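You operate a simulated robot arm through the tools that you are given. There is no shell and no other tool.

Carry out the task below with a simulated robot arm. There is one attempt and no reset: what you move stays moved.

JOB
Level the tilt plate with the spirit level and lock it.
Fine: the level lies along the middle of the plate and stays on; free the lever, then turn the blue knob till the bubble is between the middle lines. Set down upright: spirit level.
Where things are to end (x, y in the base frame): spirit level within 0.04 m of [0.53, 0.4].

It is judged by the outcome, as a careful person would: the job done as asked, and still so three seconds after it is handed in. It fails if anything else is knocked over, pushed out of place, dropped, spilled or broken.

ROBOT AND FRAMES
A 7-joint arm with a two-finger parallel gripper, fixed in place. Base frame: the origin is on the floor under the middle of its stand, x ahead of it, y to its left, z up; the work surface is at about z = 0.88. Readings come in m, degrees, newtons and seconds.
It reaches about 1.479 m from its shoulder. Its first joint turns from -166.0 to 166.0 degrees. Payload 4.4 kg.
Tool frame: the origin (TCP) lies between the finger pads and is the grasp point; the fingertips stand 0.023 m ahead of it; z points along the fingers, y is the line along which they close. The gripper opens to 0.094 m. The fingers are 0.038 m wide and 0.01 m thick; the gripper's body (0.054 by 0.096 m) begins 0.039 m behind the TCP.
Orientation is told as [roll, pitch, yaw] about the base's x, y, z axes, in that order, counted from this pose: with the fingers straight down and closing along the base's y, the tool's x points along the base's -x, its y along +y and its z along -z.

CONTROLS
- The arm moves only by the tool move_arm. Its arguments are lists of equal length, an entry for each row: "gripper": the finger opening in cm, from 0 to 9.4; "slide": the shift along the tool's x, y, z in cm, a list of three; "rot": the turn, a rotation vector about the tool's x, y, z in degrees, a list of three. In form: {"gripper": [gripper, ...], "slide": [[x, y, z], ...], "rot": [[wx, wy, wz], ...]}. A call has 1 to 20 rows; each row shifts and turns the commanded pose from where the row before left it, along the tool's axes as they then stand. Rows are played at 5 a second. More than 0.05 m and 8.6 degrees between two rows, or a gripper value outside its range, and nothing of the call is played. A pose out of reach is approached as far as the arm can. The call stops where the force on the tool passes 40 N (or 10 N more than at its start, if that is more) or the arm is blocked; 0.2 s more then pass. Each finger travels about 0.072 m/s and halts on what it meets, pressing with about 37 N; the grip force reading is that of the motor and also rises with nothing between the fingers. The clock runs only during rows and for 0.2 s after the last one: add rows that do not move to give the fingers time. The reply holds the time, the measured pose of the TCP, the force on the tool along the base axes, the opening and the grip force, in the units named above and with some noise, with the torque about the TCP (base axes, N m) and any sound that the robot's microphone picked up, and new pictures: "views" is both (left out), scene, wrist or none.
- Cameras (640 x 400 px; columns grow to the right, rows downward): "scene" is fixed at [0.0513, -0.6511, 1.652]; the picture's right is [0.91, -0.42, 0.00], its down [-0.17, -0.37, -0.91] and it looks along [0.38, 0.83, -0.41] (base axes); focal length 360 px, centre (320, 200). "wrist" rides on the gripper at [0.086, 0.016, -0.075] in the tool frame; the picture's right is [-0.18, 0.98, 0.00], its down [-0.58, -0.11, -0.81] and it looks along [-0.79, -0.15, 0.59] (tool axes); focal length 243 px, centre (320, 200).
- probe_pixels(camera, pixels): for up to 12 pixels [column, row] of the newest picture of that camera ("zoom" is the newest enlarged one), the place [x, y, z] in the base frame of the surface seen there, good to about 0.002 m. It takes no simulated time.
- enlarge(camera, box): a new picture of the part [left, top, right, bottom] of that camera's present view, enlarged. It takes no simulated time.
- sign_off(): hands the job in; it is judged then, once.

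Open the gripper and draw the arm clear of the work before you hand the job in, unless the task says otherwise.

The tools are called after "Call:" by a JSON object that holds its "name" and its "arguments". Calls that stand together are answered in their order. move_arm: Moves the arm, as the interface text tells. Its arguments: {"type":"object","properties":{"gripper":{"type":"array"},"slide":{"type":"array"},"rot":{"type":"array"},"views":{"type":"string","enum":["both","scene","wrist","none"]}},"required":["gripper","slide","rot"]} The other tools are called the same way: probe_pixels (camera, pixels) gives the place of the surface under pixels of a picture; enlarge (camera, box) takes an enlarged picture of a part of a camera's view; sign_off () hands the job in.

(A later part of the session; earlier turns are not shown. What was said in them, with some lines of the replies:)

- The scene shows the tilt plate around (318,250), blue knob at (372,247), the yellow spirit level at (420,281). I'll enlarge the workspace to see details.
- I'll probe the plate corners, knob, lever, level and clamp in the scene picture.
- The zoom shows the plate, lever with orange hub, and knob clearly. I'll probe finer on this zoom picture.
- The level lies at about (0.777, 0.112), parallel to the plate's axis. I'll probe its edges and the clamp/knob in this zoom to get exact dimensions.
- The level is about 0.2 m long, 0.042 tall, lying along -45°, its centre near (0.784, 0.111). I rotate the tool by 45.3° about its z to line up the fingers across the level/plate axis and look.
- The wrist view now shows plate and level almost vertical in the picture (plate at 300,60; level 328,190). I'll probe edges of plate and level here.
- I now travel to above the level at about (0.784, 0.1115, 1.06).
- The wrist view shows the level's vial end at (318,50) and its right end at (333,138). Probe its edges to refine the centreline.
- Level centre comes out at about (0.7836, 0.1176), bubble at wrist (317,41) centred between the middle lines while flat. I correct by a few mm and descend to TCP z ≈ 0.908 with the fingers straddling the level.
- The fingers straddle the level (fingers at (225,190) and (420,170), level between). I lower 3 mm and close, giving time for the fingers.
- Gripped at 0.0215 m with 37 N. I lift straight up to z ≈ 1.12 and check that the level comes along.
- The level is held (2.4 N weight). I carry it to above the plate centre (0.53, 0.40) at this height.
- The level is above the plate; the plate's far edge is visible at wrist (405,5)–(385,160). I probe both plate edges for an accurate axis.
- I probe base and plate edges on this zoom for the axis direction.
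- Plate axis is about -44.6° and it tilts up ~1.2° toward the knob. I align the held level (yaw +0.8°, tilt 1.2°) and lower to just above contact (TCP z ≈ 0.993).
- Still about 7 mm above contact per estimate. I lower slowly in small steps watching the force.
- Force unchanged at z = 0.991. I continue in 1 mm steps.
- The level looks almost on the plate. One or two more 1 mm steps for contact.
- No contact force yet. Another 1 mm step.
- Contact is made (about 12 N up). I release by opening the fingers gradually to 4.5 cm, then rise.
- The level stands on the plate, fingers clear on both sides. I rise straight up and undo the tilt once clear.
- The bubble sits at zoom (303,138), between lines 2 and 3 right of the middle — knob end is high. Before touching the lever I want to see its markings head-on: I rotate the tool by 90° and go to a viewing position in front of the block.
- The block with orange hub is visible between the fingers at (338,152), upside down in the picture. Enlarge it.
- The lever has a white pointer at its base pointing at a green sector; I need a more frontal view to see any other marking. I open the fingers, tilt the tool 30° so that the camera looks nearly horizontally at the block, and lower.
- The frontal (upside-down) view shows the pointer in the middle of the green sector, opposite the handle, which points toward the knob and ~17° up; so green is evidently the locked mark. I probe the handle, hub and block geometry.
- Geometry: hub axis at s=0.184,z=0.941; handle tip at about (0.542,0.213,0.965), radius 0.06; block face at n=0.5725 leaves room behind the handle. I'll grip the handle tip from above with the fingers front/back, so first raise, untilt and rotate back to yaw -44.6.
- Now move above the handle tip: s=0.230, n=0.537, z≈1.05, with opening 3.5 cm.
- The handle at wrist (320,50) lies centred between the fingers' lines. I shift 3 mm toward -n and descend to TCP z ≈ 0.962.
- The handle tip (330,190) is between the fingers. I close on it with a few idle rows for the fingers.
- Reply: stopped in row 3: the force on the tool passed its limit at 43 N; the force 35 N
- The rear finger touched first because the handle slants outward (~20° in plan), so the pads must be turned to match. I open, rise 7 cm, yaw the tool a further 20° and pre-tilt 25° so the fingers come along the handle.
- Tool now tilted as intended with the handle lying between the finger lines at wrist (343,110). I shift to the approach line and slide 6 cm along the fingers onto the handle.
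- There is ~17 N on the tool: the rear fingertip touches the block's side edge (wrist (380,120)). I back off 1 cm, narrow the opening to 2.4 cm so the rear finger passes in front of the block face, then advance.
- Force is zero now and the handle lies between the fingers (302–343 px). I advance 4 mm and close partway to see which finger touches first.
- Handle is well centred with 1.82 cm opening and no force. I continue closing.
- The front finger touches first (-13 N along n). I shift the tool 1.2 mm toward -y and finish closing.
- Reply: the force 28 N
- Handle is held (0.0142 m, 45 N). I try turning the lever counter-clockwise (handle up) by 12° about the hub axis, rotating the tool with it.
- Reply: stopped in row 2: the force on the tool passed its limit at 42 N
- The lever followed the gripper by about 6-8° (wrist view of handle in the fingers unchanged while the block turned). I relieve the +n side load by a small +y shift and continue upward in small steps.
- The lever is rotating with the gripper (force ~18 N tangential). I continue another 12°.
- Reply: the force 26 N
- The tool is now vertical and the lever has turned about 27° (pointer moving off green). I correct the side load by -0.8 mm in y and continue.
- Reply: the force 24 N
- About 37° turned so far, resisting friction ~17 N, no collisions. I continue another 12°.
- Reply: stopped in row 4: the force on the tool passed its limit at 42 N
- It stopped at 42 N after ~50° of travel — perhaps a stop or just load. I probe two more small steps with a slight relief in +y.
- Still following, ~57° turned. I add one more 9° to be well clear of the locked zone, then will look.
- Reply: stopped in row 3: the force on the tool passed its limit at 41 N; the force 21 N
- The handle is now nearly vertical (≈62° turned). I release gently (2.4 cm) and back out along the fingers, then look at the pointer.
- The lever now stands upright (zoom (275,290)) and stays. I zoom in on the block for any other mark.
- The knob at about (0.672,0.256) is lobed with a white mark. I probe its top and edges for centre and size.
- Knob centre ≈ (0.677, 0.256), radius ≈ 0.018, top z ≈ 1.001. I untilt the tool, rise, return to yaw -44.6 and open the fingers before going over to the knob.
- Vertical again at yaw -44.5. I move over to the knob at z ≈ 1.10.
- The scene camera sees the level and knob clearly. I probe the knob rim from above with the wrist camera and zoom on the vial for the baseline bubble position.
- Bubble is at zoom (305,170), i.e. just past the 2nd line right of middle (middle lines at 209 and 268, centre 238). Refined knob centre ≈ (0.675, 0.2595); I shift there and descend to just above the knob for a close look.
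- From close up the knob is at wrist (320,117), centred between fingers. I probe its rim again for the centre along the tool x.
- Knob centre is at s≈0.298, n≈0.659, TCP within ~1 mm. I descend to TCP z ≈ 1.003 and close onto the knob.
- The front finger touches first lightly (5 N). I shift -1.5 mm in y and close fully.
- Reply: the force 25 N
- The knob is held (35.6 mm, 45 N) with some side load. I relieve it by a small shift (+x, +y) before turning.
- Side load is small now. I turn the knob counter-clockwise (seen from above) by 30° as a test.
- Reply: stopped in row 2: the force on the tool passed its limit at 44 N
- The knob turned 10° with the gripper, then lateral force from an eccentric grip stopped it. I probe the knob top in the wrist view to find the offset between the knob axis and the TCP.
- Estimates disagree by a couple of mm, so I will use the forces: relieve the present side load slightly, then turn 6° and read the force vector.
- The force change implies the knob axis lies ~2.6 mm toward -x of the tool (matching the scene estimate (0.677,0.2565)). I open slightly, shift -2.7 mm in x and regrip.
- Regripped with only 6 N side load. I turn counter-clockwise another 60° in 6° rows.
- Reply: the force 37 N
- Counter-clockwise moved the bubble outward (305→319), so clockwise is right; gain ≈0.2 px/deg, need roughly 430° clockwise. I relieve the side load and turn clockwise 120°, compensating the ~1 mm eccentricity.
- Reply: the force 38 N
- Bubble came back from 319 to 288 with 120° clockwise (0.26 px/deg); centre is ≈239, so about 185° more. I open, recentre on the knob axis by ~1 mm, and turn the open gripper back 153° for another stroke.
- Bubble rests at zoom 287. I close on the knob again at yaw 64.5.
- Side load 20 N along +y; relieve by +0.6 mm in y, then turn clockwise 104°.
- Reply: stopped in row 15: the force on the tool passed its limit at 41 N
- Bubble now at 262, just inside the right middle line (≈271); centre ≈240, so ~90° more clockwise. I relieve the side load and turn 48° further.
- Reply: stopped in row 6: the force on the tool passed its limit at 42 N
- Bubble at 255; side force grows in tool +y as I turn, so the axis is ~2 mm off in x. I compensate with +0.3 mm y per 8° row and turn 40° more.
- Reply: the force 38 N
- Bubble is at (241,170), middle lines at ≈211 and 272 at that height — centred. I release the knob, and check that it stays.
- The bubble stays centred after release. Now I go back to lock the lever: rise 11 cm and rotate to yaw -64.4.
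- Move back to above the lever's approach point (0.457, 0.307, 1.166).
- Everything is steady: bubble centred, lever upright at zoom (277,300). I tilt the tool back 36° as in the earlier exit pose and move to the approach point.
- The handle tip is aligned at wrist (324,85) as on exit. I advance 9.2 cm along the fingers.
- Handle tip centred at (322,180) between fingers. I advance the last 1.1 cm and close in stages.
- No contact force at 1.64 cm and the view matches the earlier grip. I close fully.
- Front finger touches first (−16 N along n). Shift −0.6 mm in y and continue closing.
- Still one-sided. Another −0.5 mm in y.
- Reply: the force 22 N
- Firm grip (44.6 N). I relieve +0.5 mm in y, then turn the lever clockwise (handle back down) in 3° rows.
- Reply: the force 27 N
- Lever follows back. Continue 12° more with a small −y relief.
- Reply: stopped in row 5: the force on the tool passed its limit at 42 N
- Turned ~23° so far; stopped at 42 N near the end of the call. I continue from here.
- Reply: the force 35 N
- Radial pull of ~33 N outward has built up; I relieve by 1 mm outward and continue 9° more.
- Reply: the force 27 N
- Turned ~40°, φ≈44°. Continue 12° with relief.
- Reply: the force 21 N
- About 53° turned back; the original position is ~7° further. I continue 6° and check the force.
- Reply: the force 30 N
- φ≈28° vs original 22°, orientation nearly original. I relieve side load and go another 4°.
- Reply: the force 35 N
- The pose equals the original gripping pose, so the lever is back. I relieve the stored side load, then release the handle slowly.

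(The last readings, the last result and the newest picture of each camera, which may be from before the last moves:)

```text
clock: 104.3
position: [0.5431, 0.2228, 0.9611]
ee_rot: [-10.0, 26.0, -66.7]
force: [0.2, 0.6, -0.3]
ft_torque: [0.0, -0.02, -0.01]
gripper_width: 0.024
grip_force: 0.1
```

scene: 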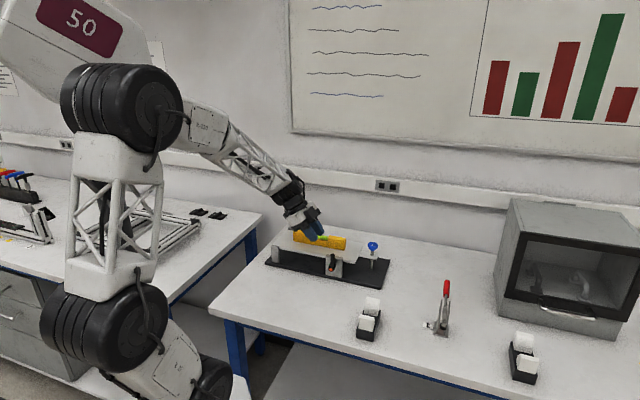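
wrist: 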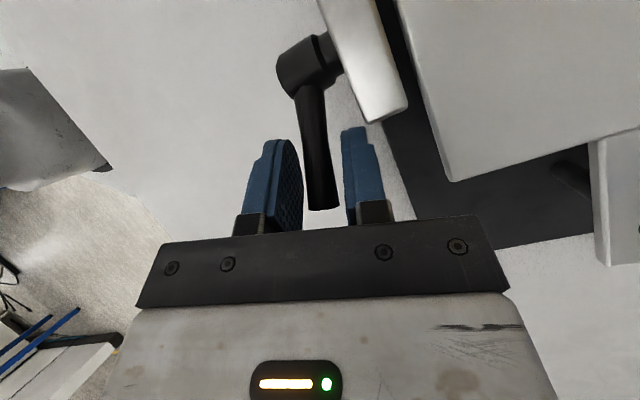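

The handle is released and free of force. I back out 7 cm along the fingers, then untilt the tool.

Call:
{"name": "move_arm", "arguments": {"gripper": [2.4, 2.4, 2.4, 2.4, 2.4, 2.4, 2.4, 2.4, 2.4, 2.4], "slide": [[0, 0, -1], [0, 0, -2], [0, 0, -2], [0, 0, -2], [0, 0, -2], [0, 0, 0], [0, 0, 0], [0, 0, 0], [0, 0, 0], [0, 0, 0]], "rot": [[0, 0, 0], [0, 0, 0], [0, 0, 0], [0, 0, 0], [0, 0, 0], [-2.3, -6.5, 0], [-2.3, -6.5, 0], [-2.3, -6.5, 0], [-2.3, -6.5, 0], [0, 0, 0]]}}

Call:
{"name": "enlarge", "arguments": {"camera": "scene", "box": [322, 248, 356, 282]}}

Call:
{"name": "enlarge", "arguments": {"camera": "scene", "box": [306, 226, 342, 248]}}

```text
clock: 106.5
position: [0.572, 0.1933, 1.0394]
ee_rot: [-0.1, -0.1, -64.4]
force: [-0.2, 0.4, 0.1]
ft_torque: [-0.04, -0.03, 0.02]
gripper_width: 0.0242
grip_force: 0.0
```

scene: 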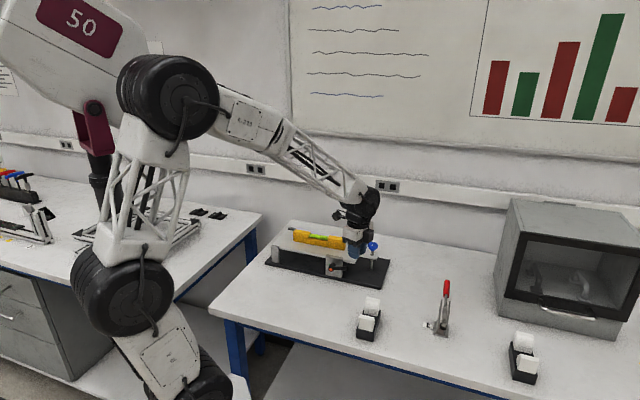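
wrist: 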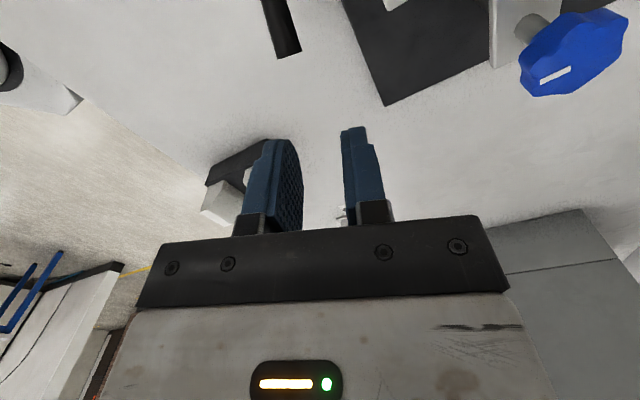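

```text
11.76 times, centred on (339, 265) of scene
```

zoom: 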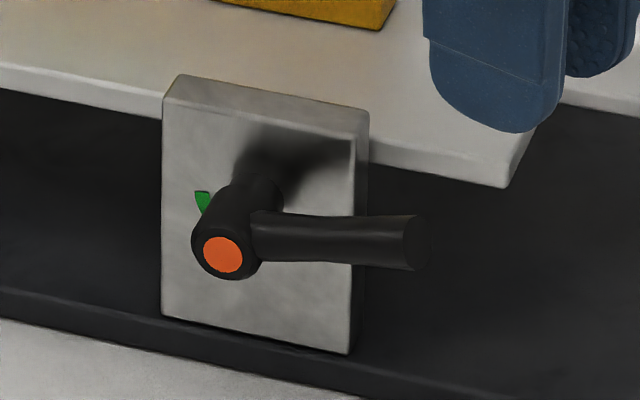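

```text
16.00 times, centred on (324, 237) of scene
```

zoom: 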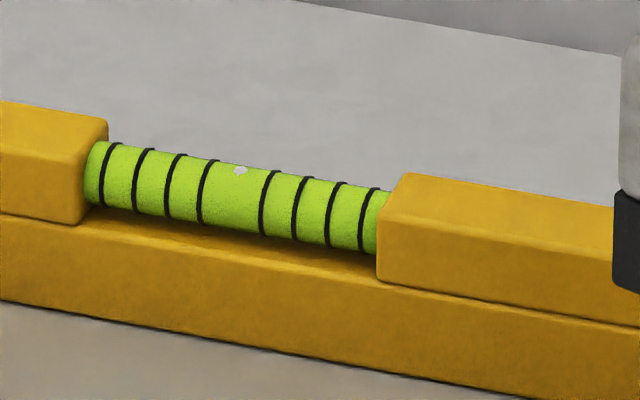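

Bubble still centred at 241. For a frontal check of the lever's pointer I rise, move in front of the block and rotate the camera toward it.

Call:
{"name": "move_arm", "arguments": {"gripper": [2.4, 2.4, 4, 6, 8, 9.4, 9.4, 9.4, 9.4, 9.4, 9.4, 9.4, 9.4, 9.4, 9.4, 9.4, 9.4, 9.4, 9.4, 9.4], "slide": [[0, 0, -3], [0, 0, -3], [1.06, -3.26, 0], [1.06, -3.26, 0], [1.06, -3.26, 0], [1.06, -3.26, 0], [0, 0, 0], [0, 0, 0], [0, 0, 0], [0, 0, 0], [0, 0, 0], [0, 0, 0], [0, 0, 0], [0, 0, 0], [0, 0, 0], [0, 0, 0], [0, 0, 0], [0, 0, 0], [0, 0, 0], [0, 0, 0]], "rot": [[0, 0, 0], [0, 0, 0], [0, 0, 0], [0, 0, 0], [0, 0, 0], [0, 0, 0], [0, 0, -7.85], [0, 0, -7.85], [0, 0, -7.85], [0, 0, -7.85], [0, 0, -7.85], [0, 0, -7.85], [0, 0, -7.85], [0, 0, -7.85], [0, 0, -7.85], [0, 0, -7.85], [0, 0, -7.85], [0, 0, -7.85], [0, 0, -7.85], [0, 0, -7.85]], "views": "none"}}

```text
clock: 110.7
position: [0.4361, 0.1758, 1.0993]
ee_rot: [0.1, 0.0, 45.6]
force: [0.5, 0.6, -0.5]
ft_torque: [0.02, 0.01, 0.01]
gripper_width: 0.0938
grip_force: 0.0
```

Now the 30° tilt and lowering as in the first inspection to view the block frontally.

Call:
{"name": "move_arm", "arguments": {"gripper": [9.4, 9.4, 9.4, 9.4, 9.4, 9.4, 9.4, 9.4], "slide": [[0, 0, 0], [0, 0, 0], [0, 0, 0], [0, 0, 0], [1.75, 0, 3.0], [1.75, 0, 3.0], [1.75, 0, 3.0], [0, 0, 0]], "rot": [[0, -7.5, 0], [0, -7.5, 0], [0, -7.5, 0], [0, -7.5, 0], [0, 0, 0], [0, 0, 0], [0, 0, 0], [0, 0, 0]], "views": "both"}}

Call:
{"name": "enlarge", "arguments": {"camera": "wrist", "box": [300, 110, 380, 190]}}

Call:
{"name": "enlarge", "arguments": {"camera": "wrist", "box": [330, 170, 450, 245]}}

```text
clock: 112.5
position: [0.4362, 0.176, 0.996]
ee_rot: [0.0, -30.0, 45.4]
force: [0.4, 0.1, -0.4]
ft_torque: [0.0, 0.0, -0.01]
gripper_width: 0.094
grip_force: 0.1
```

scene: 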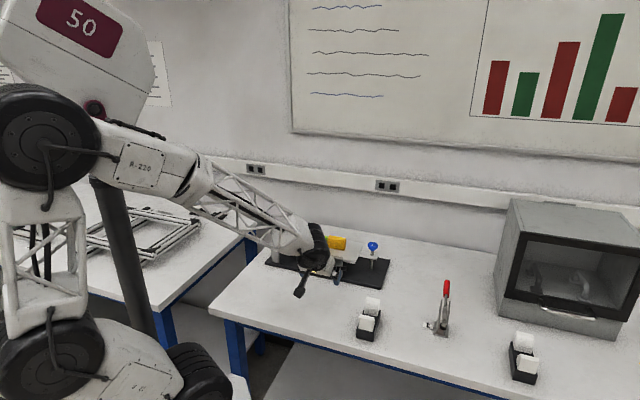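
wrist: 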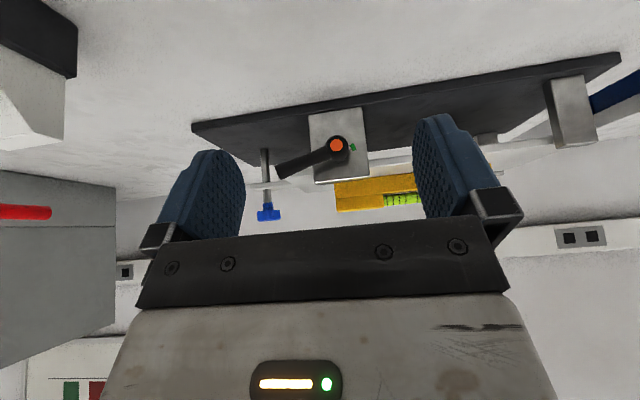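

```text
5.00 times, centred on (340, 150) of wrist
```

zoom: 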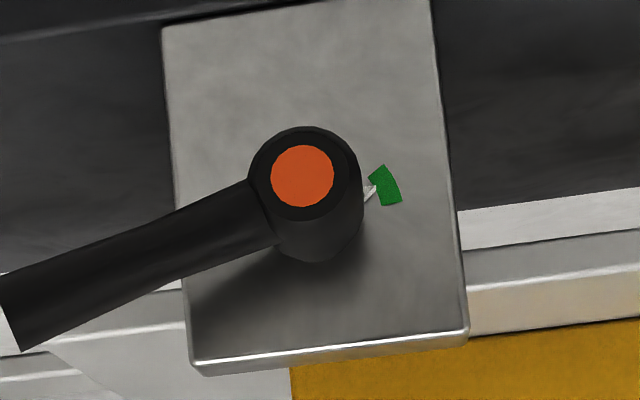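

```text
5.33 times, centred on (390, 208) of wrist
```

zoom: 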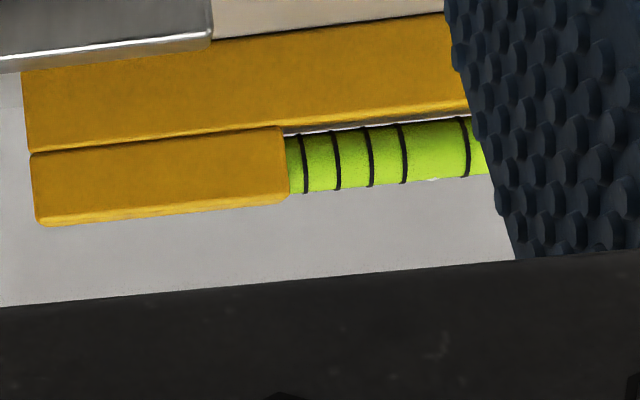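

Pointer tip (372,188) lies in the green sector again, handle angle within 1° of the original; the bubble (432,181) is midway between the middle lines (403, 466). I now withdraw: rise and back away from the work, then do a final check.

Call:
{"name": "move_arm", "arguments": {"gripper": [9.4, 9.4, 9.4, 9.4, 9.4, 9.4, 9.4, 9.4, 9.4, 9.4, 9.4], "slide": [[-1.5, 0, -2.6], [-1.5, 0, -2.6], [-1.5, 0, -2.6], [-1.5, 0, -2.6], [0, 0, 0], [0, 0, 0], [0, 0, 0], [0, 0, 0], [3, 0, -3], [3, 0, -3], [0, 0, 0]], "rot": [[0, 0, 0], [0, 0, 0], [0, 0, 0], [0, 0, 0], [0, 7.5, 0], [0, 7.5, 0], [0, 7.5, 0], [0, 7.5, 0], [0, 0, 0], [0, 0, 0], [0, 0, 0]]}}

Call:
{"name": "enlarge", "arguments": {"camera": "scene", "box": [260, 215, 400, 303]}}

```text
clock: 114.9
position: [0.3944, 0.1331, 1.1785]
ee_rot: [0.1, 0.2, 45.5]
force: [0.9, 0.3, -0.9]
ft_torque: [0.03, -0.04, 0.04]
gripper_width: 0.0941
grip_force: 0.1
```

scene: 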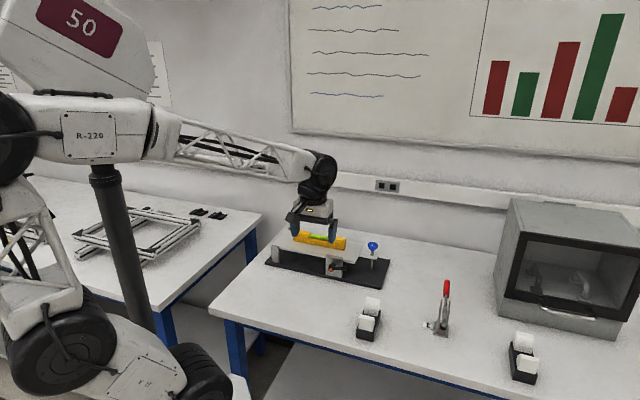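
wrist: 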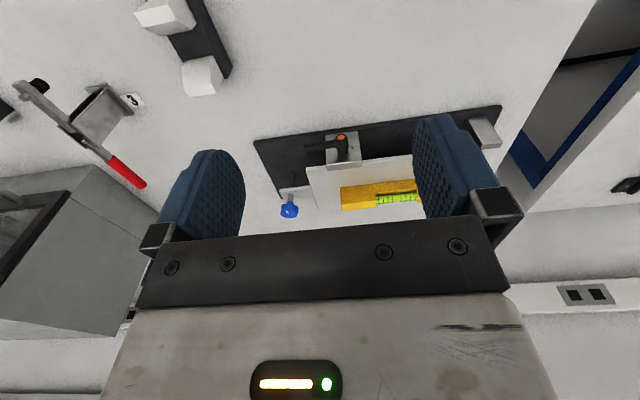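

```text
4.55 times, centred on (330, 259) of scene
```

zoom: 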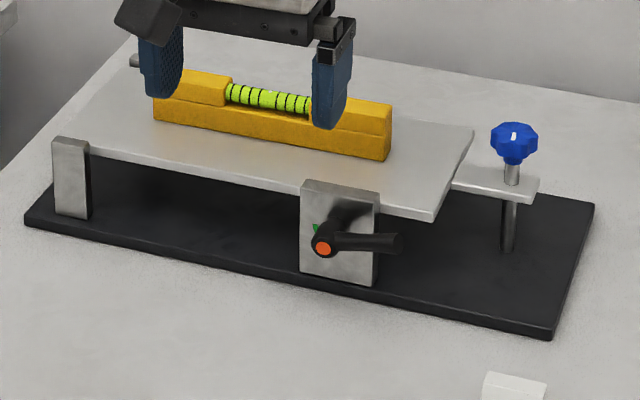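

The arm is clear of the work; I rise a further 16 cm and back to give an unobstructed view for the final check.

Call:
{"name": "move_arm", "arguments": {"gripper": [9.4, 9.4, 9.4, 9.4, 9.4, 9.4], "slide": [[1, 0, -4], [1, 0, -4], [1, 0, -4], [1, 0, -4], [0, 0, 0], [0, 0, 0]], "rot": [[0, 0, 0], [0, 0, 0], [0, 0, 0], [0, 0, 0], [0, 0, 0], [0, 0, 0]], "views": "scene"}}

Call:
{"name": "enlarge", "arguments": {"camera": "scene", "box": [260, 215, 400, 303]}}

Call:
{"name": "probe_pixels", "arguments": {"camera": "zoom", "pixels": [[190, 78], [160, 95], [350, 105], [386, 112], [272, 97], [110, 110], [465, 132], [430, 205], [95, 146], [420, 165], [130, 95]]}}

Call:
{"name": "enlarge", "arguments": {"camera": "scene", "box": [306, 226, 342, 248]}}

```text
clock: 116.3
position: [0.3684, 0.1049, 1.3385]
ee_rot: [0.1, 0.0, 45.5]
force: [0.4, -1.2, 0.6]
ft_torque: [-0.02, 0.0, 0.02]
gripper_width: 0.0938
grip_force: 0.0
```

scene: 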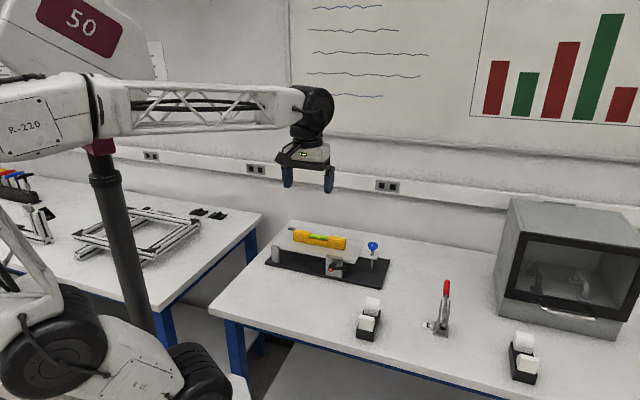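

```text
4.55 times, centred on (330, 259) of scene
```

zoom: 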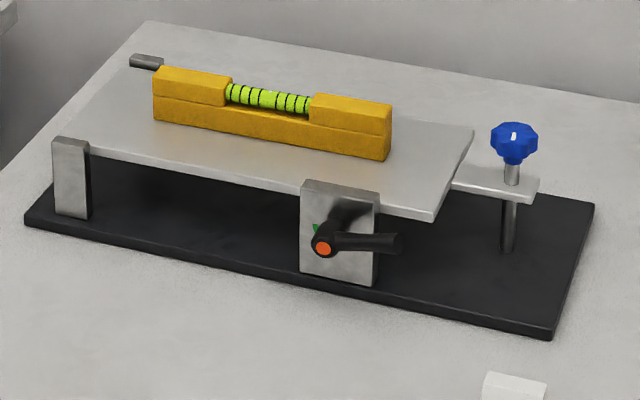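

```text
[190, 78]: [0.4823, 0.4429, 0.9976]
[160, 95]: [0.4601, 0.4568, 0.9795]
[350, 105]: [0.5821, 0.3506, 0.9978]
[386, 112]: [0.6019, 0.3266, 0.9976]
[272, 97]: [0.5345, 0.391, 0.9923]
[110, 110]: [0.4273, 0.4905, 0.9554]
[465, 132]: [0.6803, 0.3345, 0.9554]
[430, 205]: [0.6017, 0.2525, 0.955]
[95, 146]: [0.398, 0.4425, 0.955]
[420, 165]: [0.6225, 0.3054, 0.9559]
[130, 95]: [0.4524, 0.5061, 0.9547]
```

```text
16.00 times, centred on (324, 237) of scene
```

zoom: 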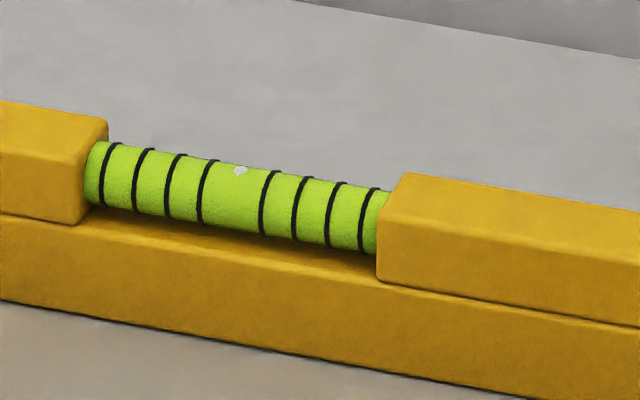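

Final check: the plate reads z = 0.955 at both ends, the bubble is centred at (240,170) between the middle lines, the level's centre is about (0.532, 0.395), the lever is back in its locked mark, and the arm is clear with the gripper open. I hand the job in.

Call:
{"name": "sign_off", "arguments": {}}

```text
The job is handed in.
```

The tilt plate is level, the lever is back in its locked position, and I have handed the job in.

- **Plate:** it reads z = 0.955 m at both ends. The bubble sits midway between the two middle lines, and it stayed there after I let go of the knob and after I locked the lever.
- **Spirit level:** it stands upright along the middle of the plate, centred at about (0.532, 0.395), well inside the 0.04 m limit.
- **Lever:** I freed it, turned the blue knob clockwise until the bubble centred, then turned the lever back. Its pointer is in the green sector again, within about 1° of where it started. I took that green sector to mean locked, because the lever started there. I did not try the knob afterwards to confirm it holds.
- **Arm:** it is drawn clear with the gripper open, and nothing else was moved. The gripper did touch the lever's mounting block once, at about 17 N, and nothing looked shifted afterwards.
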